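You operate a simulated robot arm through the tools that you are given. There is no shell and no other tool.

You are at the controls of a simulated robot arm. One attempt, no reset.

JOB
Turn the heat down to 125, melt one blue block in the glue pot, then turn the heat off.
Fine: pot lid shut again; two blocks stay in the tray; leave the other dials.

Only the result counts: the job must be done as asked and must still hold three seconds after the hand-in. Knocking over, shifting, dropping, spilling or breaking anything else fails it. A push-on lid holds only when it is set on centred and level and pressed home; a screw cap is set on level and turned clockwise until tight.

ROBOT AND FRAMES
A 7-joint arm with a two-finger parallel gripper, fixed in place. Base frame: the origin is at the foot of the arm, x ahead of it, y to its left, z up. Units: m, degrees, N and s.
Its first joint turns from -166.0 to 166.0 degrees. Payload 4.4 kg.
Tool frame: the origin (TCP) lies between the finger pads and is the grasp point; the fingertips stand 0.023 m ahead of it; z points along the fingers, y is the line along which they close. Largest opening 0.094 m; finger width 0.038, thickness 0.01; the body of the gripper, 0.054 by 0.096 m, starts 0.039 m behind the TCP.
Orientation is told as [roll, pitch, yaw] about the base's x, y, z axes, in that order, counted from this pose: with the fingers straight down and closing along the base's y, the tool's x points along the base's -x, its y along +y and its z along -z.

CONTROLS
- The arm moves only by the tool arm_command. Its argument "steps" is a list of rows, each an object (a shift or turn left out is 0, a gripper value left out holds the last) with "hand": the closure, from 0 (fully open) to 1 (shut); "xyz": the shift along the tool's x, y, z in m, a list of three; "turn": the turn, a rotation vector about the tool's x, y, z in degrees, a list of three. In form: [{"hand": hand, "xyz": [x, y, z], "turn": [wx, wy, wz]}, ...]. A call has 1 to 20 rows; each row shifts and turns the commanded pose from where the row before left it, along the tool's axes as they then stand. A row lasts 0.2 s, in which the tool goes at most 0.05 m and 8.6 degrees; a call with a longer step from one row to the next is refused whole, and so is a gripper value outside its range. A pose out of reach is approached as far as the arm can. The call stops where the force on the tool passes 90 N (or 10 N more than at its start, if that is more) or the arm is blocked; 0.2 s more then pass. The fingers move at their own pace (about 0.072 m/s each) and stop on an object; they squeeze with about 24 N. The grip force told is the motor's: it shows also when the fingers shut on nothing. Time passes only in rows, and 0.2 s behind the last, so rows that do not move let the fingers close. It gives the time, the measured TCP pose, the force on the tool (base axes), the opening and the grip force at its end, in the units of the frame above (readings bear some noise), with the torque about the TCP (base axes, N m) and any sound that the robot's microphone picked up.
- Cameras (640 x 400 px; columns grow to the right, rows downward): "scene" is fixed at [0.0508, 0.5009, 1.5962]; the picture's right is [-0.33, -0.95, 0.00], its down [-0.34, 0.12, -0.93] and it looks along [0.88, -0.30, -0.36] (base axes); focal length 340 px, centre (320, 200). "wrist" rides on the gripper at [0.086, 0.016, -0.074] in the tool frame; the picture's right is [-0.18, 0.98, 0.00], its down [-0.58, -0.11, -0.81] and it looks along [-0.79, -0.15, 0.59] (tool axes); focal length 243 px, centre (320, 200). There is no depth. A picture from a camera that has moved, and an enlarged one, comes with that camera's place and axes in the base frame and with its lens.
- get_image(camera): a new picture of that camera. No time passes.
- inspect(camera, box): a new picture of the part [left, top, right, bottom] of that camera's present view, enlarged. No time passes.
- finish_job(): hands the job in; it is judged then, once.

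Places have to be worked out from the pictures, the camera data and where the tool is seen. Open the gripper and draw the arm clear of the work before you hand the job in, unless the task says otherwise.

The tools are called after "Request:" by a JSON object that holds its "name" and its "arguments". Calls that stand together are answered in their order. arm_command: Moves the arm, as the interface text tells. Its arguments: {"type":"object","properties":{"steps":{"type":"array"}},"required":["steps"]} The other tools are called the same way: get_image (camera) takes a picture; inspect (camera, box) takes an enlarged picture of a part of a camera's view; finish_job () hands the job in.

At the start:

```text
clock: 0.0
position: [0.588, 0.1478, 1.3915]
ee_rot: [0.0, 0.0, 0.0]
contact_force: [-0.4, -0.3, -0.5]
wrist_torque: [0.0, 0.02, -0.02]
grip_width: 0.0942
gripper_force: 0.0
```

scene: 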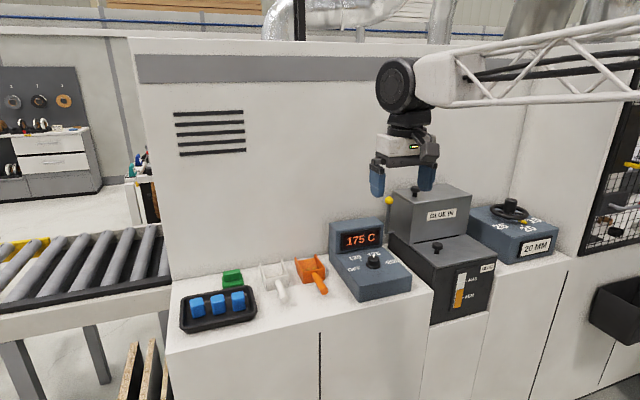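
wrist: 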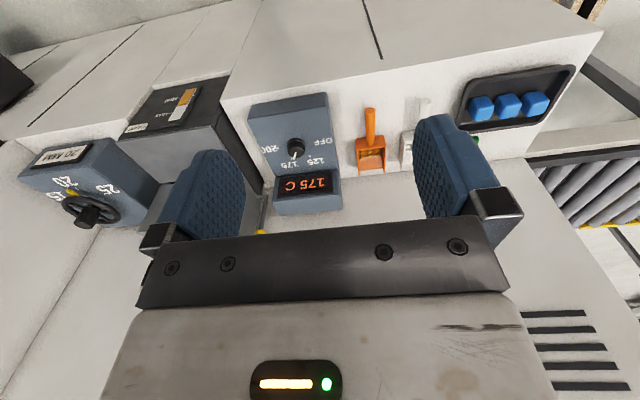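

The pictures show a 175 °C heat dial, a glue pot with a lid, a tray with three blue blocks, and scoops. I'll take enlarged views before working out positions.

Request:
{"name": "inspect", "arguments": {"camera": "scene", "box": [320, 170, 500, 330]}}

Request:
{"name": "inspect", "arguments": {"camera": "scene", "box": [170, 240, 340, 340]}}

Request:
{"name": "inspect", "arguments": {"camera": "wrist", "box": [230, 60, 420, 240]}}

Request:
{"name": "inspect", "arguments": {"camera": "wrist", "box": [0, 60, 240, 240]}}

Request:
{"name": "inspect", "arguments": {"camera": "scene", "box": [440, 170, 580, 290]}}

```text
2.50 times, centred on (410, 250) of scene
camera zoom: at [0.0508, 0.5009, 1.5962], right [-0.33, -0.95, 0.0], down [-0.34, 0.12, -0.93], along [0.88, -0.3, -0.36], focal length 850 px, centre (95, 75)
```

zoom: 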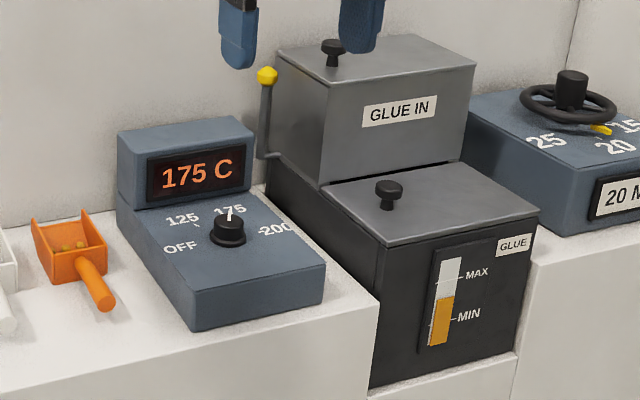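

```text
3.76 times, centred on (255, 290) of scene
camera zoom: at [0.0508, 0.5009, 1.5962], right [-0.33, -0.95, 0.0], down [-0.34, 0.12, -0.93], along [0.88, -0.3, -0.36], focal length 1279 px, centre (565, -139)
```

zoom: 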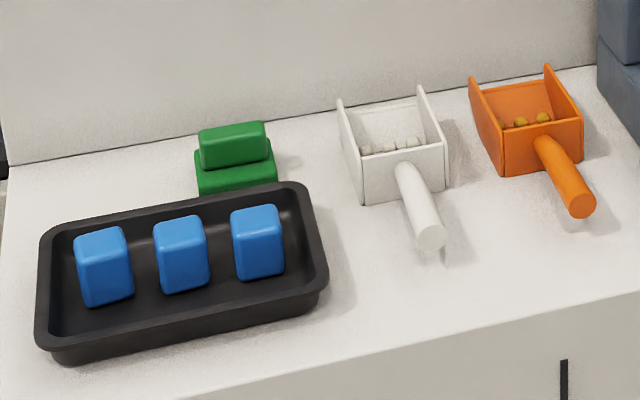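

```text
2.22 times, centred on (325, 150) of wrist
camera zoom: at [0.5018, 0.1645, 1.4659], right [0.18, 0.98, 0.0], down [0.58, -0.11, 0.81], along [0.79, -0.15, -0.59], focal length 539 px, centre (309, 311)
```

zoom: 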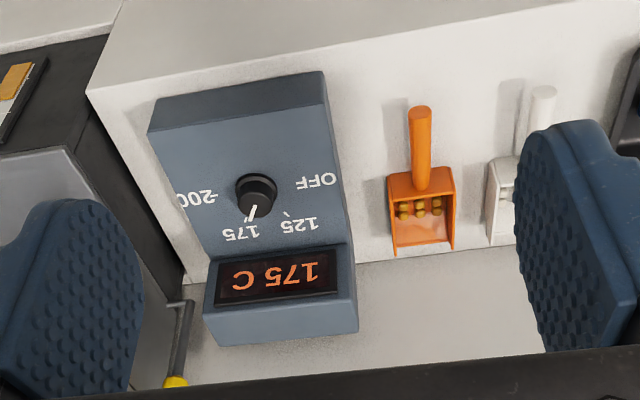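

```text
2.22 times, centred on (120, 150) of wrist
camera zoom: at [0.5018, 0.1645, 1.4659], right [0.18, 0.98, 0.0], down [0.58, -0.11, 0.81], along [0.79, -0.15, -0.59], focal length 539 px, centre (764, 311)
```

zoom: 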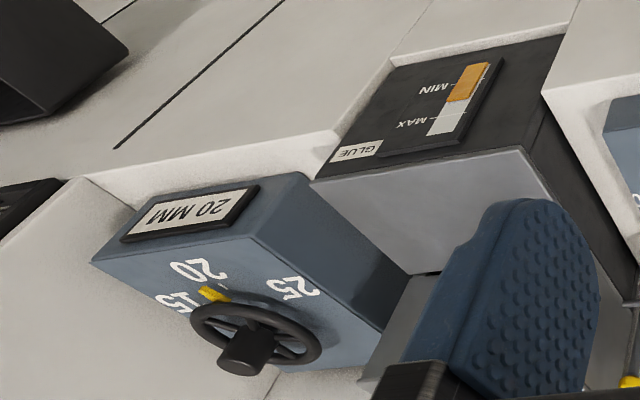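

```text
3.33 times, centred on (510, 230) of scene
camera zoom: at [0.0508, 0.5009, 1.5962], right [-0.33, -0.95, 0.0], down [-0.34, 0.12, -0.93], along [0.88, -0.3, -0.36], focal length 1133 px, centre (-313, 100)
```

zoom: 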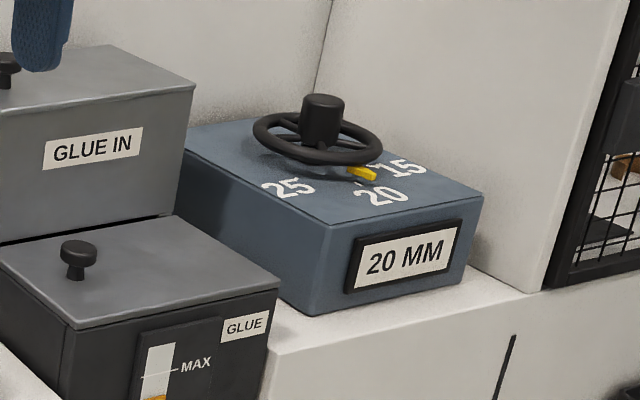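

From the two views I place the heat dial near (0.88, 0.04, 1.02), and the labels suggest 60° steps. I'll move toward the robot and to the right at this height for a better look at the pot and its lids.

Request:
{"name": "arm_command", "arguments": {"steps": [{"hand": 0, "xyz": [0.013, -0.042, 0]}, {"xyz": [0.013, -0.042, 0]}, {"xyz": [0.013, -0.042, 0]}, {"xyz": [0.013, -0.042, 0]}, {"xyz": [0.013, -0.042, 0]}, {"xyz": [0.013, -0.042, 0]}]}}

Request:
{"name": "get_image", "arguments": {"camera": "wrist"}}

Request:
{"name": "get_image", "arguments": {"camera": "scene"}}

```text
clock: 1.4
position: [0.5084, -0.1041, 1.3904]
ee_rot: [0.0, 0.0, 0.0]
contact_force: [-0.3, -0.1, -0.9]
wrist_torque: [0.02, 0.0, -0.01]
grip_width: 0.0941
gripper_force: 0.1
```

```text
taken
camera wrist: at [0.4231, -0.0866, 1.4667], right [0.18, 0.98, 0.0], down [0.58, -0.11, 0.81], along [0.79, -0.15, -0.59], focal length 243 px, centre (320, 200)
```

wrist: 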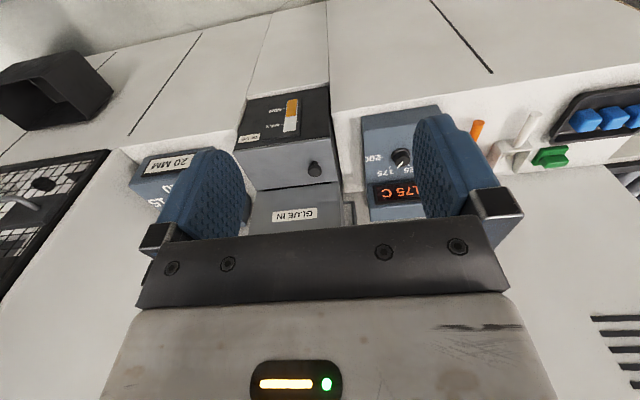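

```text
taken
```

scene: 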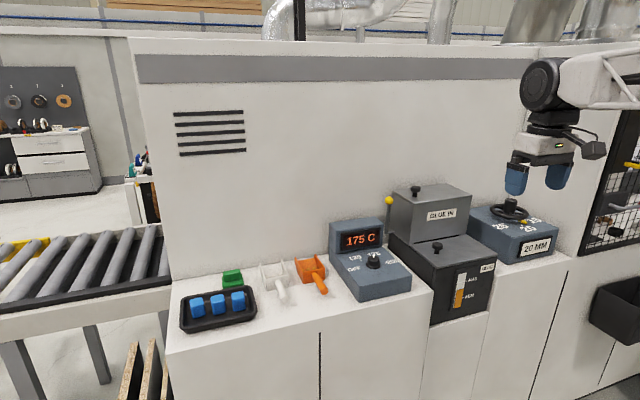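

The pot is now clearly in view. I'll enlarge the clear views of the pot, hopper, lever and dial.

Request:
{"name": "inspect", "arguments": {"camera": "scene", "box": [370, 170, 500, 250]}}

Request:
{"name": "inspect", "arguments": {"camera": "scene", "box": [320, 210, 440, 310]}}

Request:
{"name": "inspect", "arguments": {"camera": "wrist", "box": [230, 80, 430, 230]}}

Request:
{"name": "inspect", "arguments": {"camera": "wrist", "box": [440, 60, 640, 200]}}

```text
4.92 times, centred on (435, 210) of scene
camera zoom: at [0.0508, 0.5009, 1.5962], right [-0.33, -0.95, 0.0], down [-0.34, 0.12, -0.93], along [0.88, -0.3, -0.36], focal length 1673 px, centre (-246, 151)
```

zoom: 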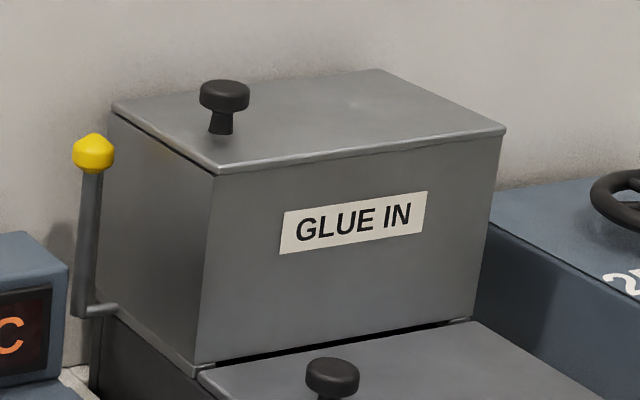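

```text
4.00 times, centred on (380, 260) of scene
camera zoom: at [0.0508, 0.5009, 1.5962], right [-0.33, -0.95, 0.0], down [-0.34, 0.12, -0.93], along [0.88, -0.3, -0.36], focal length 1359 px, centre (80, -40)
```

zoom: 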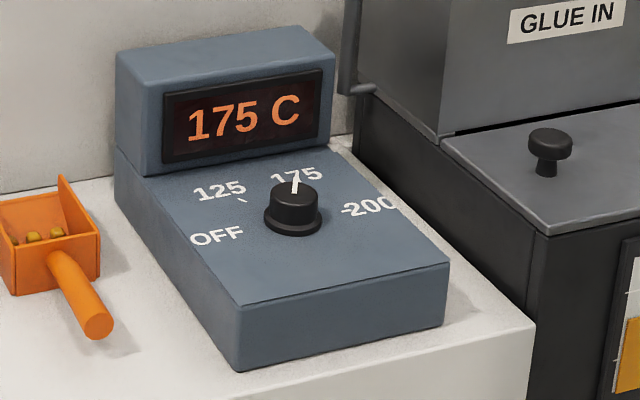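

```text
2.67 times, centred on (330, 155) of wrist
camera zoom: at [0.4231, -0.0866, 1.4667], right [0.18, 0.98, 0.0], down [0.58, -0.11, 0.81], along [0.79, -0.15, -0.59], focal length 647 px, centre (293, 320)
```

zoom: 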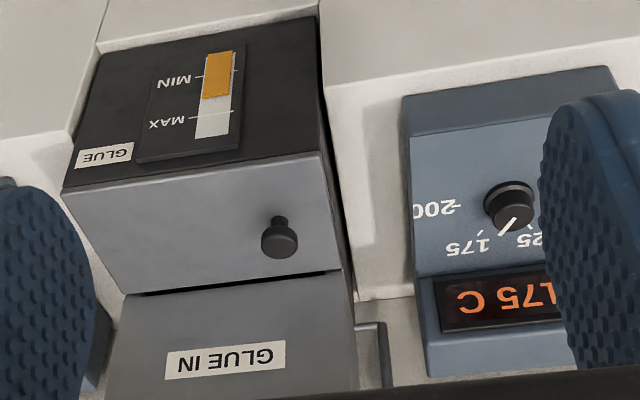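

```text
2.86 times, centred on (540, 130) of wrist
camera zoom: at [0.4231, -0.0866, 1.4667], right [0.18, 0.98, 0.0], down [0.58, -0.11, 0.81], along [0.79, -0.15, -0.59], focal length 693 px, centre (-309, 400)
```

zoom: 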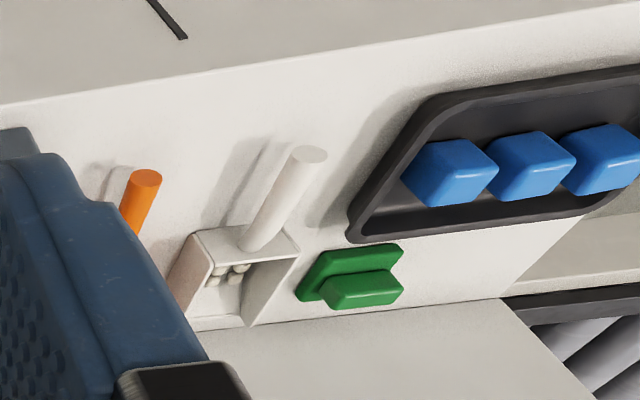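

The dial top is near (0.877, 0.037, 1.037), on a panel at z≈1.005, with the display face about 10 cm behind it. I'll move to hover in front of and above the dial to refine that.

Request:
{"name": "arm_command", "arguments": {"steps": [{"hand": 0, "xyz": [-0.034, 0.0141, 0.017]}, {"xyz": [-0.034, 0.0141, 0.017]}, {"xyz": [-0.034, 0.0141, 0.017]}, {"xyz": [-0.034, 0.0141, 0.017]}, {"xyz": [-0.034, 0.0141, 0.017]}, {"xyz": [-0.034, 0.0141, 0.017]}, {"xyz": [-0.034, 0.0141, 0.017]}, {"xyz": [-0.034, 0.0141, 0.017]}, {"xyz": [-0.034, 0.0141, 0.017]}, {"xyz": [-0.034, 0.0141, 0.017]}]}}

Request:
{"name": "get_image", "arguments": {"camera": "wrist"}}

Request:
{"name": "get_image", "arguments": {"camera": "scene"}}

```text
clock: 3.6
position: [0.849, 0.0393, 1.2226]
ee_rot: [0.0, -0.1, -0.1]
contact_force: [0.0, 0.3, 0.4]
wrist_torque: [-0.01, -0.03, 0.01]
grip_width: 0.0943
gripper_force: 0.1
```

```text
taken
camera wrist: at [0.7631, 0.0553, 1.2966], right [0.18, 0.98, 0.0], down [0.58, -0.11, 0.81], along [0.79, -0.15, -0.59], focal length 243 px, centre (320, 200)
```

wrist: 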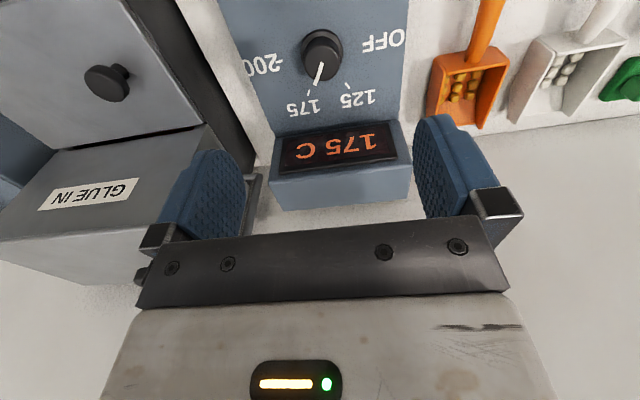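

```text
taken
```

scene: 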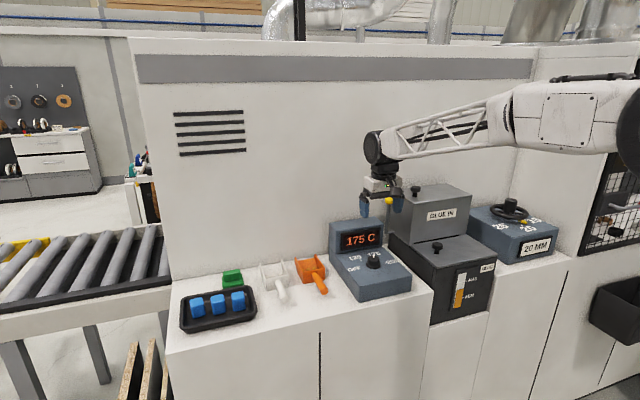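

The dial sits just ahead of the fingers. I'll enlarge this view to refine the dial, hopper and lid positions.

Request:
{"name": "inspect", "arguments": {"camera": "wrist", "box": [240, 0, 420, 120]}}

Request:
{"name": "inspect", "arguments": {"camera": "wrist", "box": [0, 0, 260, 260]}}

```text
3.33 times, centred on (330, 60) of wrist
camera zoom: at [0.7631, 0.0553, 1.2966], right [0.18, 0.98, 0.0], down [0.58, -0.11, 0.81], along [0.79, -0.15, -0.59], focal length 809 px, centre (287, 667)
```

zoom: 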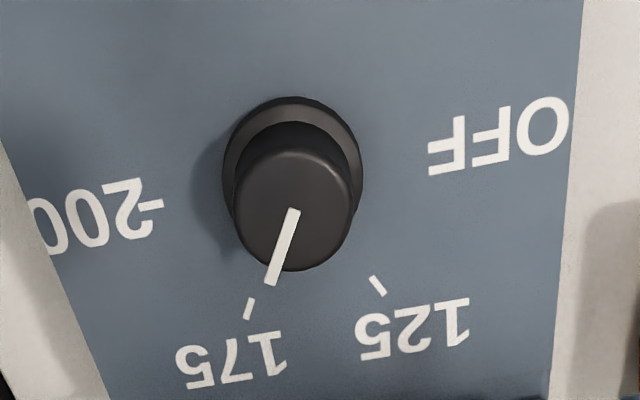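

```text
1.54 times, centred on (130, 130) of wrist
camera zoom: at [0.7631, 0.0553, 1.2966], right [0.18, 0.98, 0.0], down [0.58, -0.11, 0.81], along [0.79, -0.15, -0.59], focal length 373 px, centre (612, 308)
```

zoom: 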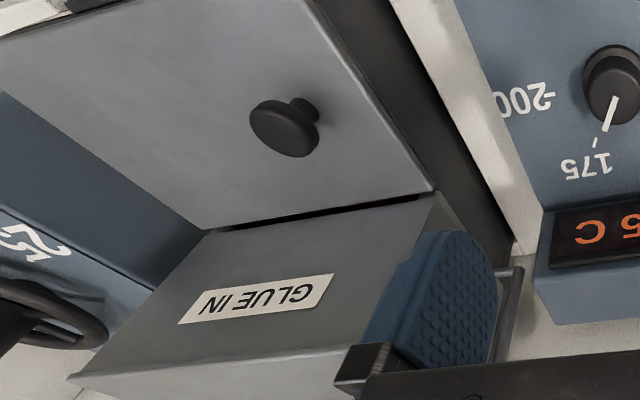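

The enlarged view puts the dial axis at (0.880, 0.036), top z≈1.033, with the 175 and 125 ticks at about −29° and +29°. I'll centre over it, yaw −30° so I have room for a 60° counter-clockwise turn, and descend part way.

Request:
{"name": "arm_command", "arguments": {"steps": [{"hand": 0, "xyz": [-0.031, -0.0036, 0]}, {"turn": [0, 0, 7.5], "xyz": [0, 0, 0.02]}, {"turn": [0, 0, 7.5], "xyz": [0, 0, 0.02]}, {"turn": [0, 0, 7.5], "xyz": [0, 0, 0.02]}, {"turn": [0, 0, 7.5], "xyz": [0, 0, 0.02]}, {"xyz": [0, 0, 0.03]}, {}]}}

Request:
{"name": "get_image", "arguments": {"camera": "wrist"}}

Request:
{"name": "inspect", "arguments": {"camera": "scene", "box": [320, 170, 440, 310]}}

```text
clock: 5.2
position: [0.8809, 0.0343, 1.1132]
ee_rot: [0.0, 0.0, -30.1]
contact_force: [0.3, 0.1, 0.1]
wrist_torque: [0.01, 0.02, 0.02]
grip_width: 0.0941
gripper_force: 0.0
```

```text
taken
camera wrist: at [0.8147, 0.0913, 1.1877], right [0.65, 0.76, 0.0], down [0.45, -0.39, 0.81], along [0.61, -0.53, -0.59], focal length 243 px, centre (320, 200)
```

wrist: 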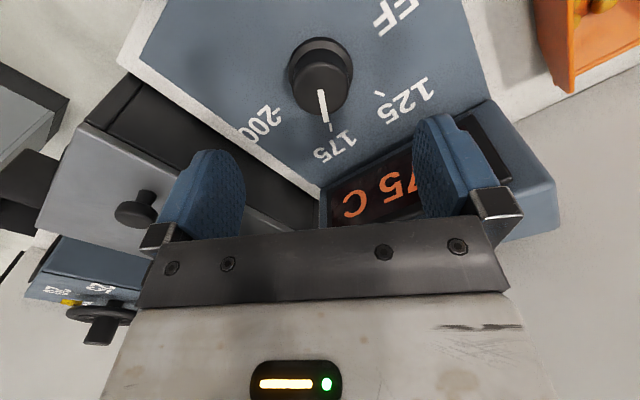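

```text
2.86 times, centred on (380, 240) of scene
camera zoom: at [0.0508, 0.5009, 1.5962], right [-0.33, -0.95, 0.0], down [-0.34, 0.12, -0.93], along [0.88, -0.3, -0.36], focal length 971 px, centre (149, 86)
```

zoom: 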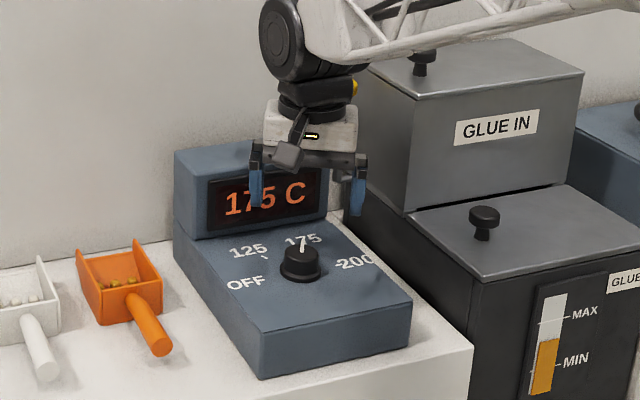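

The dial top projects exactly where the tool axis should meet it, so I'm centred. I'll descend to z≈1.036 and close on the dial.

Request:
{"name": "arm_command", "arguments": {"steps": [{"hand": 0, "xyz": [0, 0, 0.03]}, {"xyz": [0, 0, 0.03]}, {"xyz": [0, 0, 0.015]}, {"hand": 0}, {"hand": 1}, {"hand": 1}, {"hand": 1}, {"hand": 1}]}}

Request:
{"name": "get_image", "arguments": {"camera": "wrist"}}

Request:
{"name": "inspect", "arguments": {"camera": "scene", "box": [320, 170, 440, 310]}}

```text
clock: 7.0
position: [0.8803, 0.0345, 1.0373]
ee_rot: [0.0, 0.0, -29.9]
contact_force: [3.8, 2.9, -3.0]
wrist_torque: [0.01, -0.1, 0.0]
grip_width: 0.0455
gripper_force: 44.9
```

```text
taken
camera wrist: at [0.8141, 0.0925, 1.1115], right [0.65, 0.76, 0.0], down [0.45, -0.39, 0.81], along [0.61, -0.52, -0.59], focal length 243 px, centre (320, 200)
```

wrist: 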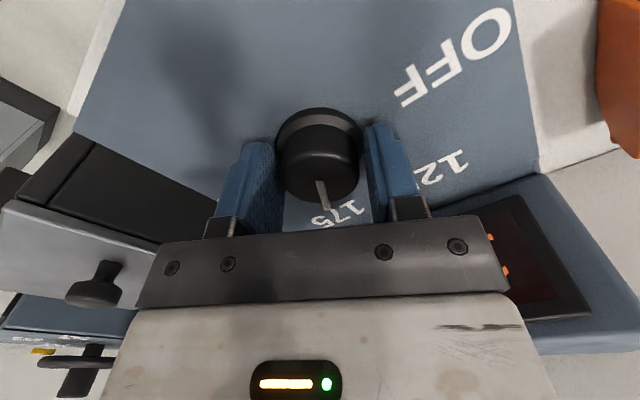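

```text
2.86 times, centred on (380, 240) of scene
camera zoom: at [0.0508, 0.5009, 1.5962], right [-0.33, -0.95, 0.0], down [-0.34, 0.12, -0.93], along [0.88, -0.3, -0.36], focal length 971 px, centre (149, 86)
```

zoom: 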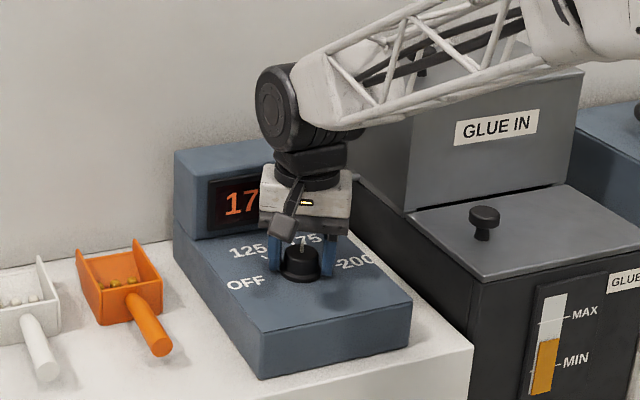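

The fingers hold the dial at a width of 45 mm and look centred. I'll turn counter-clockwise by 60° and check the display.

Request:
{"name": "arm_command", "arguments": {"steps": [{"hand": 1, "turn": [0, 0, -6]}, {"turn": [0, 0, -6]}, {"turn": [0, 0, -6]}, {"turn": [0, 0, -6]}, {"turn": [0, 0, -6]}, {"turn": [0, 0, -6]}, {"turn": [0, 0, -6]}, {"turn": [0, 0, -6]}, {"turn": [0, 0, -6]}, {"turn": [0, 0, -6]}, {}]}}

Request:
{"name": "get_image", "arguments": {"camera": "wrist"}}

Request:
{"name": "inspect", "arguments": {"camera": "scene", "box": [320, 170, 440, 310]}}

```text
clock: 9.4
position: [0.8787, 0.0344, 1.0378]
ee_rot: [0.0, 0.1, 30.2]
contact_force: [-38.0, 68.2, 4.8]
wrist_torque: [1.65, 1.03, 0.03]
grip_width: 0.0453
gripper_force: 45.5
```

```text
taken
camera wrist: at [0.7975, 0.0055, 1.1116], right [-0.33, 0.94, 0.0], down [0.56, 0.2, 0.81], along [0.76, 0.27, -0.59], focal length 243 px, centre (320, 200)
```

wrist: 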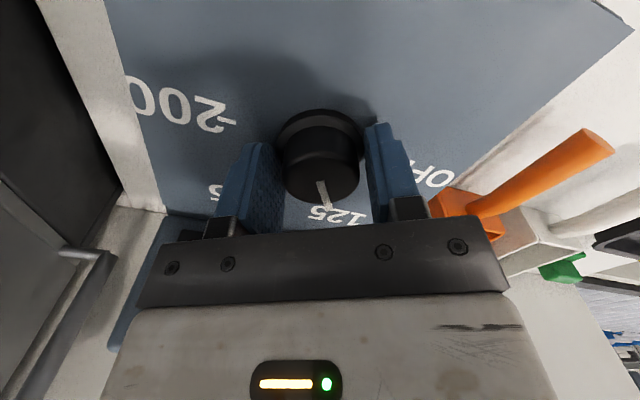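

```text
2.86 times, centred on (380, 240) of scene
camera zoom: at [0.0508, 0.5009, 1.5962], right [-0.33, -0.95, 0.0], down [-0.34, 0.12, -0.93], along [0.88, -0.3, -0.36], focal length 971 px, centre (149, 86)
```

zoom: 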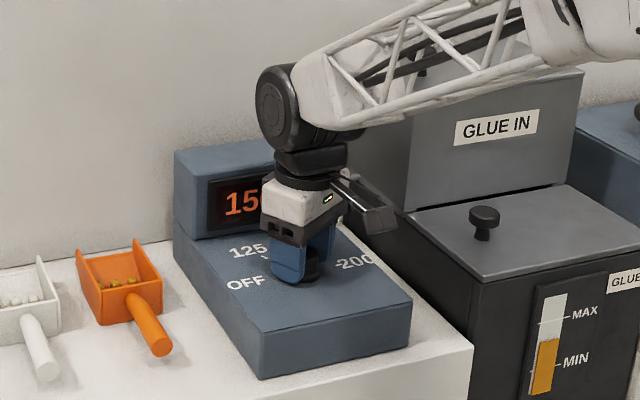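

The pointer has turned to 125 and the display is dropping through the 150s, so it seems to show the real, cooling temperature. I'll release the dial and rise to check.

Request:
{"name": "arm_command", "arguments": {"steps": [{"hand": 0}, {"hand": 0}, {"hand": 0}, {"xyz": [0, 0, 0.0]}, {"xyz": [0, 0, -0.03]}, {"xyz": [0, 0, -0.05]}, {"xyz": [0, 0, -0.05]}, {"xyz": [0, 0, -0.05]}]}}

Request:
{"name": "get_image", "arguments": {"camera": "wrist"}}

Request:
{"name": "inspect", "arguments": {"camera": "scene", "box": [320, 170, 440, 310]}}

```text
clock: 11.2
position: [0.882, 0.0319, 1.2137]
ee_rot: [0.0, 0.1, 30.1]
contact_force: [-0.2, -0.3, 0.3]
wrist_torque: [-0.06, 0.0, 0.02]
grip_width: 0.0941
gripper_force: 0.1
```

```text
taken
camera wrist: at [0.8007, 0.0024, 1.2887], right [-0.33, 0.94, 0.0], down [0.56, 0.2, 0.81], along [0.76, 0.27, -0.59], focal length 243 px, centre (320, 200)
```

wrist: 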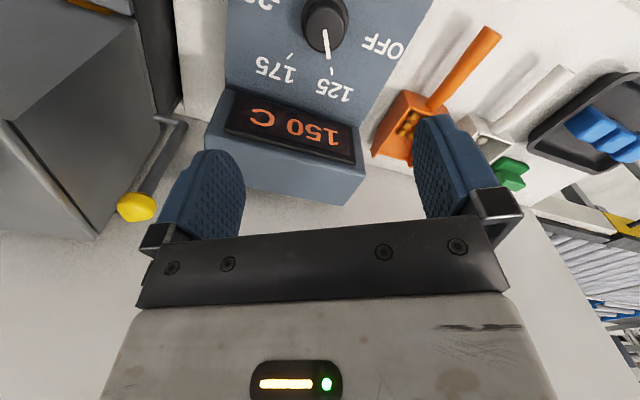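

```text
2.86 times, centred on (380, 240) of scene
camera zoom: at [0.0508, 0.5009, 1.5962], right [-0.33, -0.95, 0.0], down [-0.34, 0.12, -0.93], along [0.88, -0.3, -0.36], focal length 971 px, centre (149, 86)
```

zoom: 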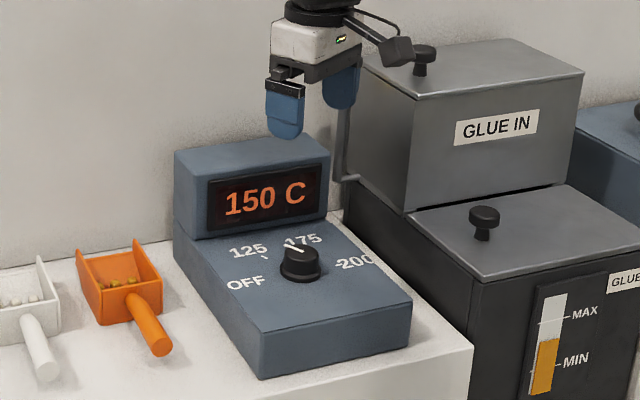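

The display reads 150 and the pointer looks only part way over, so I'll zoom in on the dial.

Request:
{"name": "inspect", "arguments": {"camera": "wrist", "box": [230, 0, 410, 120]}}

Request:
{"name": "inspect", "arguments": {"camera": "scene", "box": [340, 230, 410, 280]}}

```text
3.33 times, centred on (320, 60) of wrist
camera zoom: at [0.8007, 0.0024, 1.2887], right [-0.33, 0.94, 0.0], down [0.56, 0.2, 0.81], along [0.76, 0.27, -0.59], focal length 809 px, centre (320, 667)
```

zoom: 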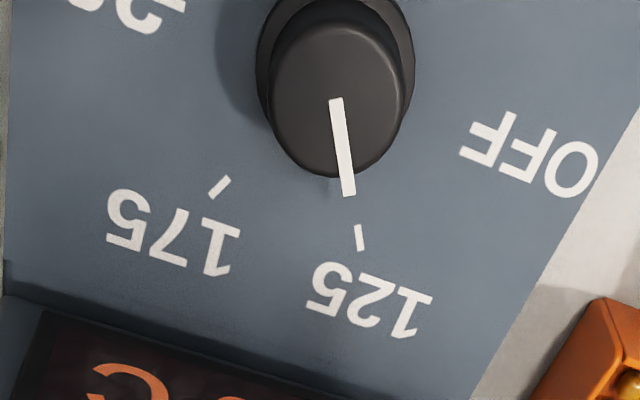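

```text
8.00 times, centred on (375, 255) of scene
camera zoom: at [0.0508, 0.5009, 1.5962], right [-0.33, -0.95, 0.0], down [-0.34, 0.12, -0.93], along [0.88, -0.3, -0.36], focal length 2719 px, centre (-120, -240)
```

zoom: 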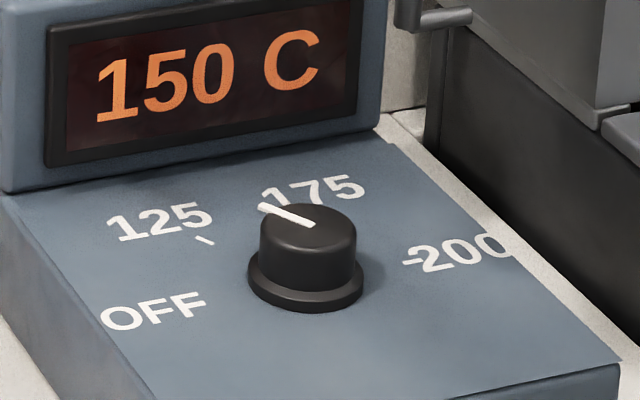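

The pointer lines up with the 125 tick and the display is the actual temperature, still cooling. While it cools I'll rise, straighten the yaw and back off to look at both lids and the lever from above.

Request:
{"name": "arm_command", "arguments": {"steps": [{"hand": 0, "xyz": [0, 0, -0.05], "turn": [0, 0, 7.5]}, {"xyz": [0, 0, -0.05], "turn": [0, 0, 7.5]}, {"xyz": [0, 0, -0.05], "turn": [0, 0, 7.5]}, {"xyz": [0, 0, -0.05], "turn": [0, 0, 7.5]}, {"xyz": [0.037, -0.025, 0]}, {"xyz": [0.037, -0.025, 0]}, {"xyz": [0.037, -0.025, 0]}, {"xyz": [0.037, -0.025, 0]}, {"xyz": [0.037, -0.025, 0]}, {"xyz": [0.037, -0.025, 0]}, {"xyz": [0.037, -0.025, 0]}, {}]}}

Request:
{"name": "get_image", "arguments": {"camera": "wrist"}}

Request:
{"name": "inspect", "arguments": {"camera": "wrist", "box": [220, 60, 440, 240]}}

Request:
{"name": "get_image", "arguments": {"camera": "scene"}}

```text
clock: 13.8
position: [0.624, -0.1442, 1.4177]
ee_rot: [0.0, -0.1, -0.1]
contact_force: [-0.6, -0.2, -0.4]
wrist_torque: [0.01, 0.01, 0.01]
grip_width: 0.0938
gripper_force: 0.0
```

```text
taken
camera wrist: at [0.5374, -0.1277, 1.492], right [0.18, 0.98, 0.0], down [0.58, -0.11, 0.81], along [0.79, -0.15, -0.59], focal length 243 px, centre (320, 200)
```

wrist: 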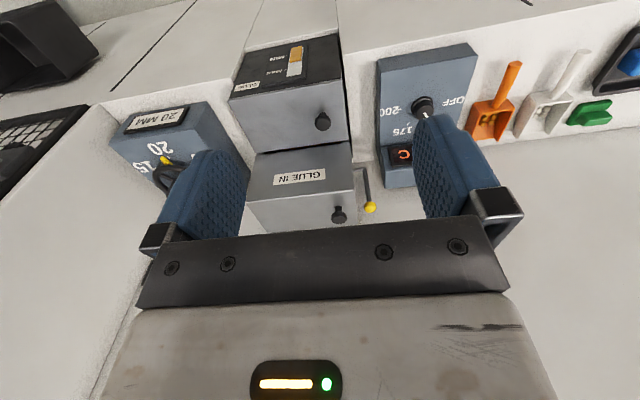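

```text
2.22 times, centred on (330, 150) of wrist
camera zoom: at [0.5374, -0.1277, 1.492], right [0.18, 0.98, 0.0], down [0.58, -0.11, 0.81], along [0.79, -0.15, -0.59], focal length 539 px, centre (298, 311)
```

zoom: 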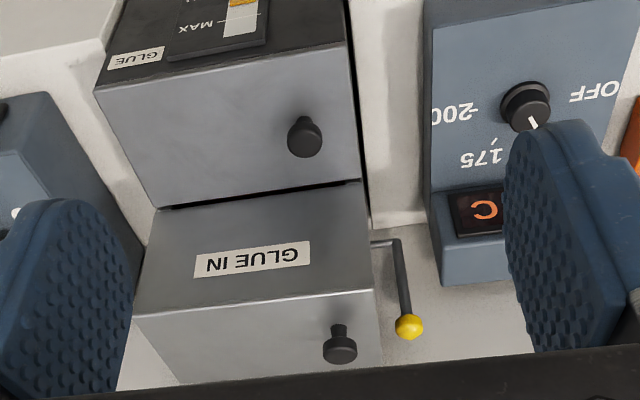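

```text
taken
```

scene: 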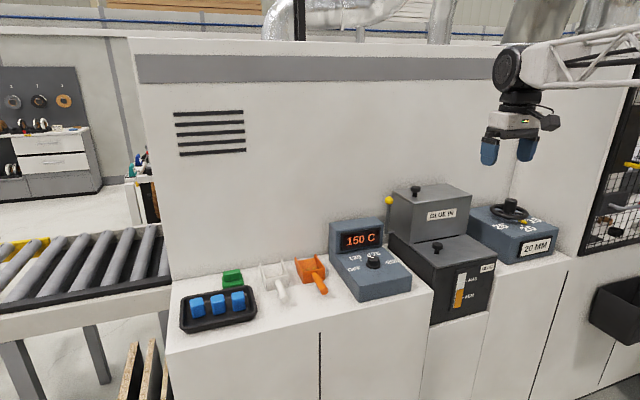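

The pot lid knob is near (0.852, −0.180, 1.058), off-centre toward the left, which suggests a hinge on the right. The display still says 150, so I'll watch it while I hover over the lid knob with yaw −90°, so the fingers close along x.

Request:
{"name": "arm_command", "arguments": {"steps": [{"hand": 0, "xyz": [-0.0326, -0.0051, 0.0314]}, {"xyz": [-0.0326, -0.0051, 0.0314]}, {"xyz": [-0.0326, -0.0051, 0.0314]}, {"xyz": [-0.0326, -0.0051, 0.0314]}, {"xyz": [-0.0326, -0.0051, 0.0314]}, {"xyz": [-0.0326, -0.0051, 0.0314]}, {"xyz": [-0.0326, -0.0051, 0.0314]}, {"turn": [0, 0, 8.2]}, {"turn": [0, 0, 8.2]}, {"turn": [0, 0, 8.2]}, {"turn": [0, 0, 8.2]}, {"turn": [0, 0, 8.2]}, {"turn": [0, 0, 8.2]}, {"turn": [0, 0, 8.2]}, {"turn": [0, 0, 8.2]}, {"turn": [0, 0, 8.2]}, {"turn": [0, 0, 8.2]}, {"turn": [0, 0, 8.0]}, {}]}}

Request:
{"name": "get_image", "arguments": {"camera": "wrist"}}

Request:
{"name": "get_image", "arguments": {"camera": "scene"}}

```text
clock: 17.8
position: [0.8496, -0.177, 1.1971]
ee_rot: [-0.1, 0.1, -90.1]
contact_force: [-0.1, 0.3, 0.9]
wrist_torque: [0.0, 0.03, 0.04]
grip_width: 0.0939
gripper_force: 0.1
```

```text
taken
camera wrist: at [0.867, -0.0907, 1.271], right [0.98, -0.19, 0.0], down [-0.11, -0.58, 0.81], along [-0.15, -0.79, -0.59], focal length 243 px, centre (320, 200)
```

wrist: 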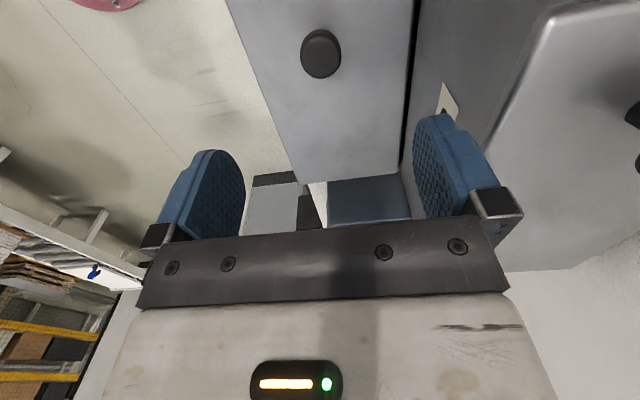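

```text
taken
```

scene: 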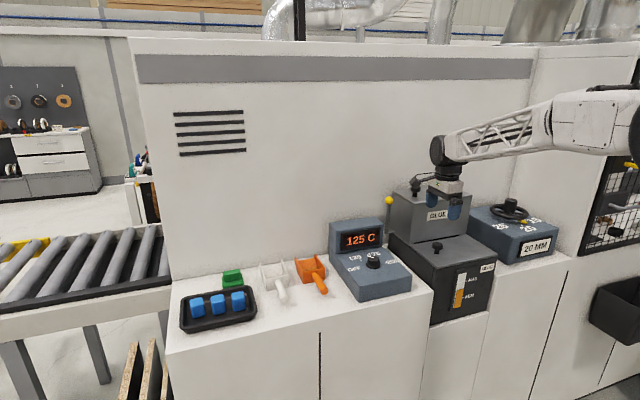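

The display now reads 125 °C, and the lid knob is dead centre under the tool. I'll descend to z≈1.062 with the force stop as a guard and close on the knob.

Request:
{"name": "arm_command", "arguments": {"steps": [{"hand": 0, "xyz": [0, 0, 0.045]}, {"xyz": [0, 0, 0.045]}, {"xyz": [0, 0, 0.03]}, {"xyz": [0, 0, 0.015]}, {}, {"hand": 1}, {"hand": 1}, {"hand": 1}, {"hand": 1}, {"hand": 1}]}}

Request:
{"name": "get_image", "arguments": {"camera": "wrist"}}

Request:
{"name": "inspect", "arguments": {"camera": "scene", "box": [370, 170, 530, 300]}}

```text
clock: 20.0
position: [0.8486, -0.1779, 1.0613]
ee_rot: [0.1, 0.0, -90.0]
contact_force: [49.1, -4.6, -6.2]
wrist_torque: [0.61, -0.41, 0.1]
grip_width: 0.0334
gripper_force: 45.0
```

```text
taken
camera wrist: at [0.8667, -0.0907, 1.136], right [0.98, -0.18, 0.0], down [-0.11, -0.58, 0.81], along [-0.15, -0.79, -0.59], focal length 243 px, centre (320, 200)
```

wrist: 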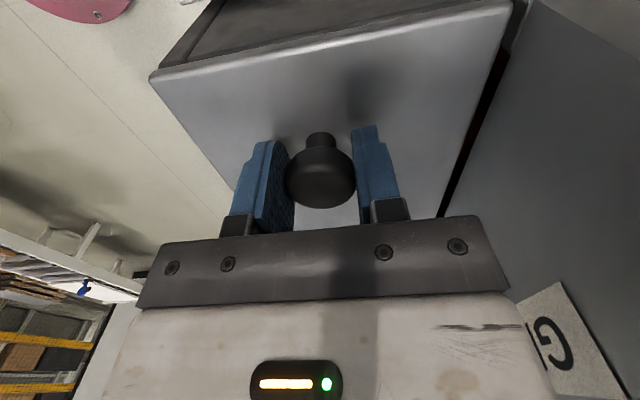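

```text
3.08 times, centred on (450, 235) of scene
camera zoom: at [0.0508, 0.5009, 1.5962], right [-0.33, -0.95, 0.0], down [-0.34, 0.12, -0.93], along [0.88, -0.3, -0.36], focal length 1046 px, centre (-80, 92)
```

zoom: 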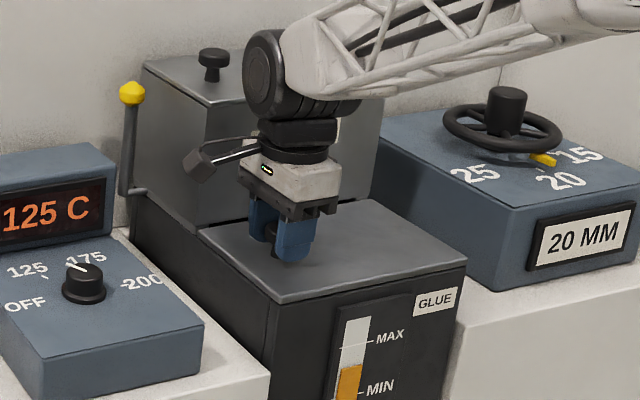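

I have the knob, but with 49 N sideways, meaning the tool sits about 1–1.5 mm short in x. I'll ease it over and try a small 8 mm lift to learn how the lid moves.

Request:
{"name": "arm_command", "arguments": {"steps": [{"hand": 1, "xyz": [0, 0.0013, 0]}, {}, {"xyz": [0, 0, -0.004]}, {"xyz": [0, 0, -0.004]}, {}]}}

Request:
{"name": "get_image", "arguments": {"camera": "wrist"}}

Request:
{"name": "inspect", "arguments": {"camera": "scene", "box": [370, 170, 530, 300]}}

```text
clock: 21.2
position: [0.8499, -0.1766, 1.0691]
ee_rot: [0.0, 0.0, -90.0]
contact_force: [-0.5, -21.3, -11.6]
wrist_torque: [0.87, 0.07, -0.02]
grip_width: 0.0331
gripper_force: 45.2
```

```text
taken
camera wrist: at [0.8671, -0.091, 1.1428], right [0.98, -0.18, 0.0], down [-0.11, -0.58, 0.81], along [-0.15, -0.79, -0.59], focal length 243 px, centre (320, 200)
```

wrist: 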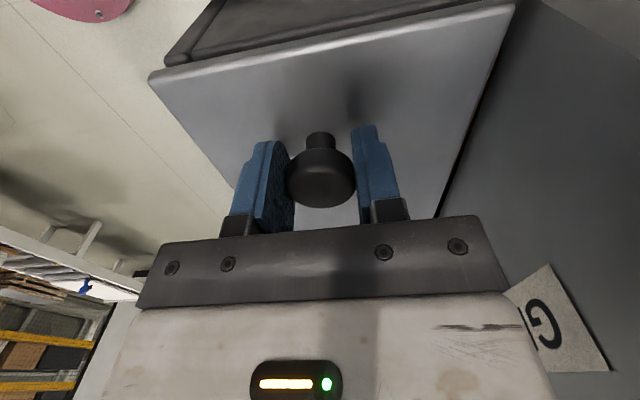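

```text
3.08 times, centred on (450, 235) of scene
camera zoom: at [0.0508, 0.5009, 1.5962], right [-0.33, -0.95, 0.0], down [-0.34, 0.12, -0.93], along [0.88, -0.3, -0.36], focal length 1046 px, centre (-80, 92)
```

zoom: 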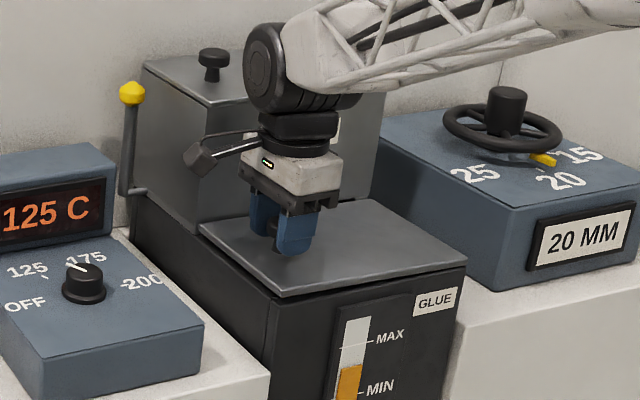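

The lid swings about a hinge on its right edge (y≈−0.365), since the left side rises and the right corner stays put. I'll lower it, regrip slightly higher for finger clearance, and follow the arc to 24° as a first stage.

Request:
{"name": "arm_command", "arguments": {"steps": [{"hand": 1, "xyz": [0, 0, 0.004]}, {"xyz": [0, 0, 0.004]}, {"hand": 0.5}, {"hand": 0.5}, {"xyz": [0, 0, -0.004]}, {"hand": 1}, {"hand": 1}, {"hand": 1}, {"xyz": [-0.006, 0, -0.0257], "turn": [0, 2.667, 0]}, {"xyz": [-0.0084, 0, -0.0251], "turn": [0, 2.667, 0]}, {"xyz": [-0.0107, 0, -0.0244], "turn": [0, 2.667, 0]}, {}]}}

Request:
{"name": "get_image", "arguments": {"camera": "wrist"}}

Request:
{"name": "inspect", "arguments": {"camera": "scene", "box": [370, 170, 530, 300]}}

```text
clock: 23.9
position: [0.8495, -0.2071, 1.1388]
ee_rot: [-0.3, 8.1, -90.0]
contact_force: [-27.5, -1.4, 2.2]
wrist_torque: [-0.94, 0.46, 0.13]
grip_width: 0.0332
gripper_force: 44.9
stopped in row 12: the force on the tool passed its limit at 91 N (the readings are from after the stop); the commanded pose is now the measured one
```

```text
taken
camera wrist: at [0.8675, -0.1323, 1.2244], right [0.98, -0.18, -0.03], down [-0.1, -0.69, 0.72], along [-0.15, -0.7, -0.7], focal length 243 px, centre (320, 200)
```

wrist: 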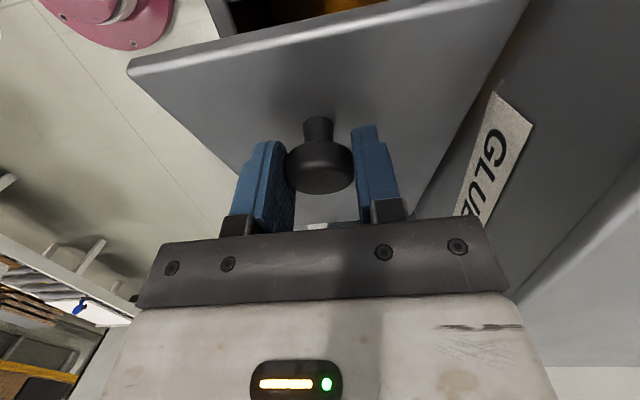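

```text
3.08 times, centred on (450, 235) of scene
camera zoom: at [0.0508, 0.5009, 1.5962], right [-0.33, -0.95, 0.0], down [-0.34, 0.12, -0.93], along [0.88, -0.3, -0.36], focal length 1046 px, centre (-80, 92)
```

zoom: 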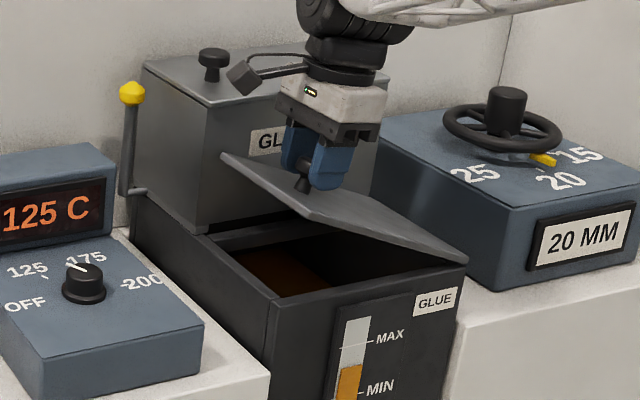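

The lid opens and the pot shows amber glue inside, so this is the right one. The force tripped while following fast, so I'll continue the arc at half speed.

Request:
{"name": "arm_command", "arguments": {"steps": [{"hand": 1, "xyz": [0, -0.0006, 0]}, {"xyz": [-0.0065, 0, -0.0116], "turn": [0, 1.333, 0]}, {"xyz": [-0.0065, 0, -0.0116], "turn": [0, 1.333, 0]}, {"xyz": [-0.0075, 0, -0.011], "turn": [0, 1.333, 0]}, {"xyz": [-0.0075, 0, -0.011], "turn": [0, 1.333, 0]}, {}]}}

Request:
{"name": "get_image", "arguments": {"camera": "wrist"}}

Request:
{"name": "inspect", "arguments": {"camera": "scene", "box": [370, 170, 530, 300]}}

```text
clock: 25.3
position: [0.8504, -0.2412, 1.1784]
ee_rot: [-0.2, 13.4, -90.2]
contact_force: [-4.1, 9.0, -2.8]
wrist_torque: [1.28, 0.21, 0.03]
grip_width: 0.0332
gripper_force: 45.2
```

```text
taken
camera wrist: at [0.8673, -0.1748, 1.2714], right [0.98, -0.18, -0.05], down [-0.11, -0.75, 0.65], along [-0.15, -0.63, -0.76], focal length 243 px, centre (320, 200)
```

wrist: 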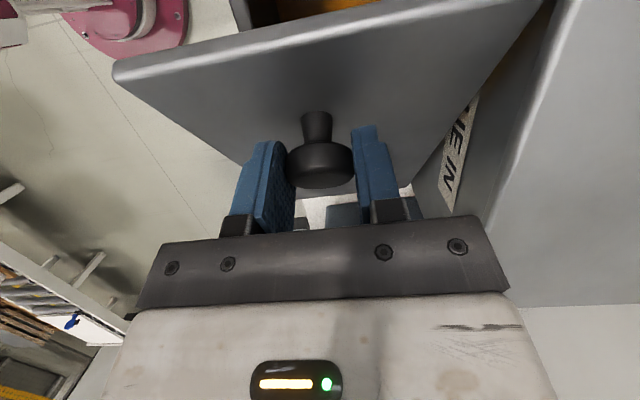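

```text
3.08 times, centred on (450, 235) of scene
camera zoom: at [0.0508, 0.5009, 1.5962], right [-0.33, -0.95, 0.0], down [-0.34, 0.12, -0.93], along [0.88, -0.3, -0.36], focal length 1046 px, centre (-80, 92)
```

zoom: 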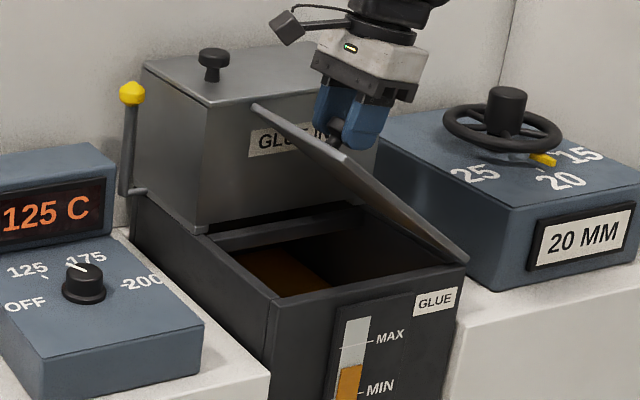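

The forces are low, so the arc model holds. I'll continue to about 72°.

Request:
{"name": "arm_command", "arguments": {"steps": [{"hand": 1, "xyz": [-0.0086, 0, -0.0103], "turn": [0, 1.333, 0]}, {"xyz": [-0.0085, 0, -0.0103], "turn": [0, 1.333, 0]}, {"xyz": [-0.0094, 0, -0.0095], "turn": [0, 1.333, 0]}, {"xyz": [-0.0094, 0, -0.0094], "turn": [0, 1.333, 0]}, {"xyz": [-0.0103, 0, -0.0087], "turn": [0, 1.333, 0]}, {"xyz": [-0.0102, 0, -0.0086], "turn": [0, 1.333, 0]}, {"xyz": [-0.0111, 0, -0.0077], "turn": [0, 1.333, 0]}, {"xyz": [-0.011, 0, -0.0076], "turn": [0, 1.333, 0]}, {}]}}

Request:
{"name": "get_image", "arguments": {"camera": "wrist"}}

Request:
{"name": "inspect", "arguments": {"camera": "scene", "box": [370, 170, 530, 300]}}

```text
clock: 27.3
position: [0.8503, -0.3381, 1.2232]
ee_rot: [-0.1, 24.0, -90.0]
contact_force: [-28.0, 10.1, 25.2]
wrist_torque: [1.04, 0.39, 0.31]
grip_width: 0.0333
gripper_force: 44.7
```

```text
taken
camera wrist: at [0.8671, -0.2892, 1.3258], right [0.98, -0.17, -0.08], down [-0.11, -0.86, 0.5], along [-0.15, -0.48, -0.86], focal length 243 px, centre (320, 200)
```

wrist: 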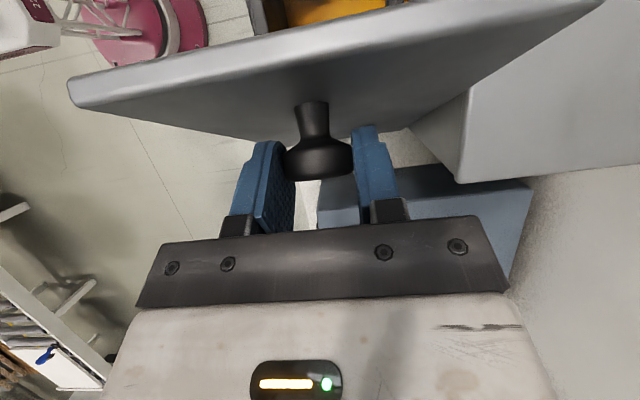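

```text
3.08 times, centred on (450, 235) of scene
camera zoom: at [0.0508, 0.5009, 1.5962], right [-0.33, -0.95, 0.0], down [-0.34, 0.12, -0.93], along [0.88, -0.3, -0.36], focal length 1046 px, centre (-80, 92)
```

zoom: 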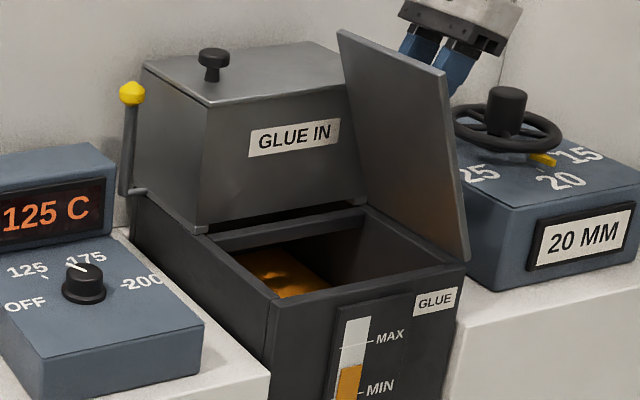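

The lid is at about 72° with modest forces. I'll continue past vertical, relieving the small upward load, until it leans back or meets a stop.

Request:
{"name": "arm_command", "arguments": {"steps": [{"hand": 1, "xyz": [0.0004, -0.0006, -0.0008]}, {"xyz": [-0.0117, 0, -0.0066], "turn": [0, 1.333, 0]}, {"xyz": [-0.0117, 0, -0.0066], "turn": [0, 1.333, 0]}, {"xyz": [-0.0123, 0, -0.0055], "turn": [0, 1.333, 0]}, {"xyz": [-0.0122, 0, -0.0055], "turn": [0, 1.333, 0]}, {"xyz": [-0.0128, 0, -0.0044], "turn": [0, 1.333, 0]}, {"xyz": [-0.0127, 0, -0.0044], "turn": [0, 1.333, 0]}, {}]}}

Request:
{"name": "get_image", "arguments": {"camera": "wrist"}}

Request:
{"name": "inspect", "arguments": {"camera": "scene", "box": [370, 170, 530, 300]}}

```text
clock: 29.1
position: [0.8497, -0.4202, 1.2175]
ee_rot: [-0.2, 32.0, -90.1]
contact_force: [0.1, 4.3, 2.7]
wrist_torque: [0.89, -0.12, 0.18]
grip_width: 0.0333
gripper_force: 44.7
```

```text
taken
camera wrist: at [0.8673, -0.3864, 1.327], right [0.98, -0.16, -0.1], down [-0.11, -0.92, 0.38], along [-0.15, -0.36, -0.92], focal length 243 px, centre (320, 200)
```

wrist: 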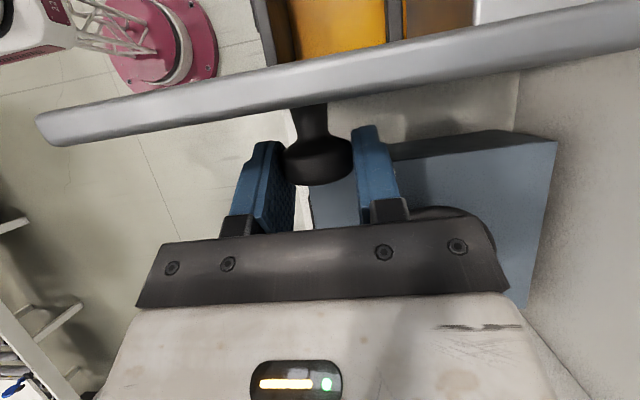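

```text
3.08 times, centred on (450, 235) of scene
camera zoom: at [0.0508, 0.5009, 1.5962], right [-0.33, -0.95, 0.0], down [-0.34, 0.12, -0.93], along [0.88, -0.3, -0.36], focal length 1046 px, centre (-80, 92)
```

zoom: 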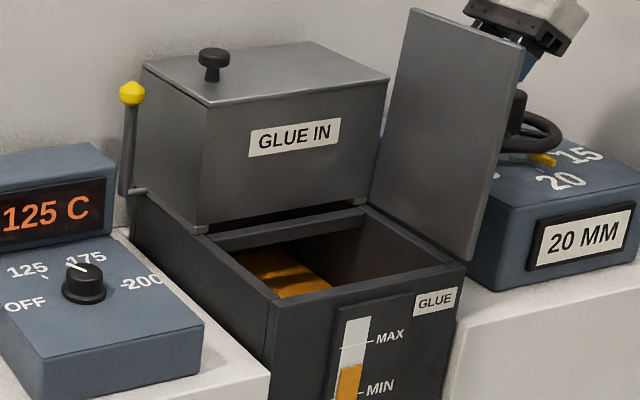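

The lid is just past vertical (about 97°) and forces are light. I'll go another 8° before releasing.

Request:
{"name": "arm_command", "arguments": {"steps": [{"hand": 1, "xyz": [-0.0131, 0, -0.0032], "turn": [0, 1.333, 0]}, {"xyz": [-0.013, 0, -0.0032], "turn": [0, 1.333, 0]}, {}, {}]}}

Request:
{"name": "inspect", "arguments": {"camera": "scene", "box": [370, 170, 530, 300]}}

```text
clock: 30.1
position: [0.8497, -0.4431, 1.2092]
ee_rot: [-0.1, 34.6, -90.2]
contact_force: [37.6, -3.7, 21.4]
wrist_torque: [0.84, -0.18, -0.54]
grip_width: 0.0335
gripper_force: 45.3
```

```text
3.08 times, centred on (450, 235) of scene
camera zoom: at [0.0508, 0.5009, 1.5962], right [-0.33, -0.95, 0.0], down [-0.34, 0.12, -0.93], along [0.88, -0.3, -0.36], focal length 1046 px, centre (-80, 92)
```

zoom: 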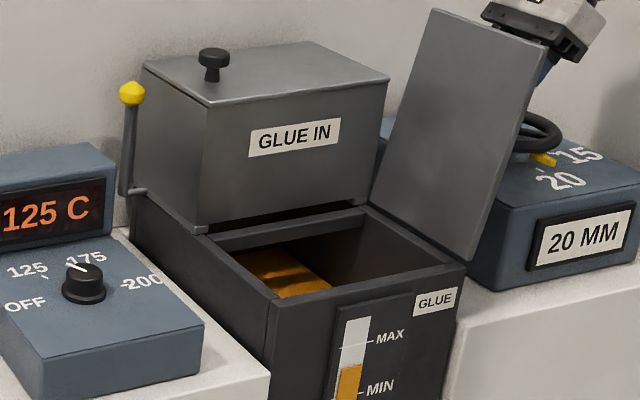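

The lid is at about 105°. I'll ease the fingers open without moving and check whether it stays.

Request:
{"name": "arm_command", "arguments": {"steps": [{"hand": 0.55}, {"hand": 0.5}]}}

Request:
{"name": "get_image", "arguments": {"camera": "wrist"}}

Request:
{"name": "inspect", "arguments": {"camera": "scene", "box": [370, 170, 530, 300]}}

```text
clock: 30.7
position: [0.849, -0.4449, 1.2091]
ee_rot: [-0.3, 34.7, -90.2]
contact_force: [0.4, -0.3, -0.1]
wrist_torque: [0.01, -0.02, 0.02]
grip_width: 0.0468
gripper_force: 0.0
```

```text
taken
camera wrist: at [0.8665, -0.416, 1.3194], right [0.98, -0.15, -0.11], down [-0.11, -0.94, 0.33], along [-0.15, -0.32, -0.94], focal length 243 px, centre (320, 200)
```

wrist: 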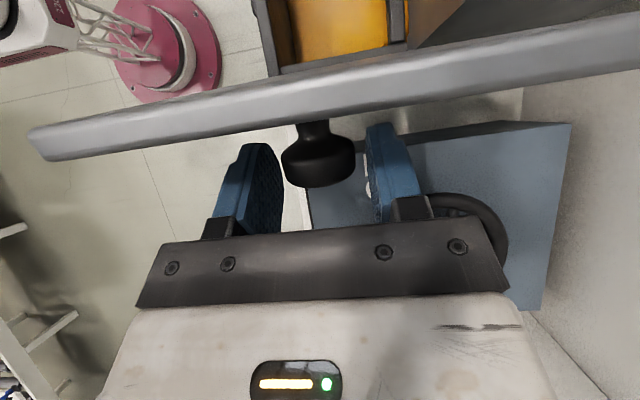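

```text
3.08 times, centred on (450, 235) of scene
camera zoom: at [0.0508, 0.5009, 1.5962], right [-0.33, -0.95, 0.0], down [-0.34, 0.12, -0.93], along [0.88, -0.3, -0.36], focal length 1046 px, centre (-80, 92)
```

zoom: 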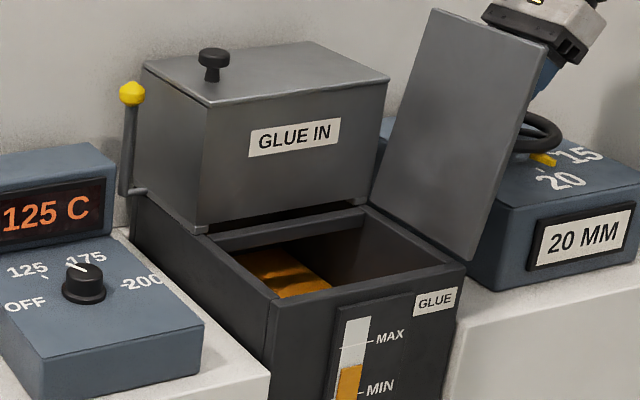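

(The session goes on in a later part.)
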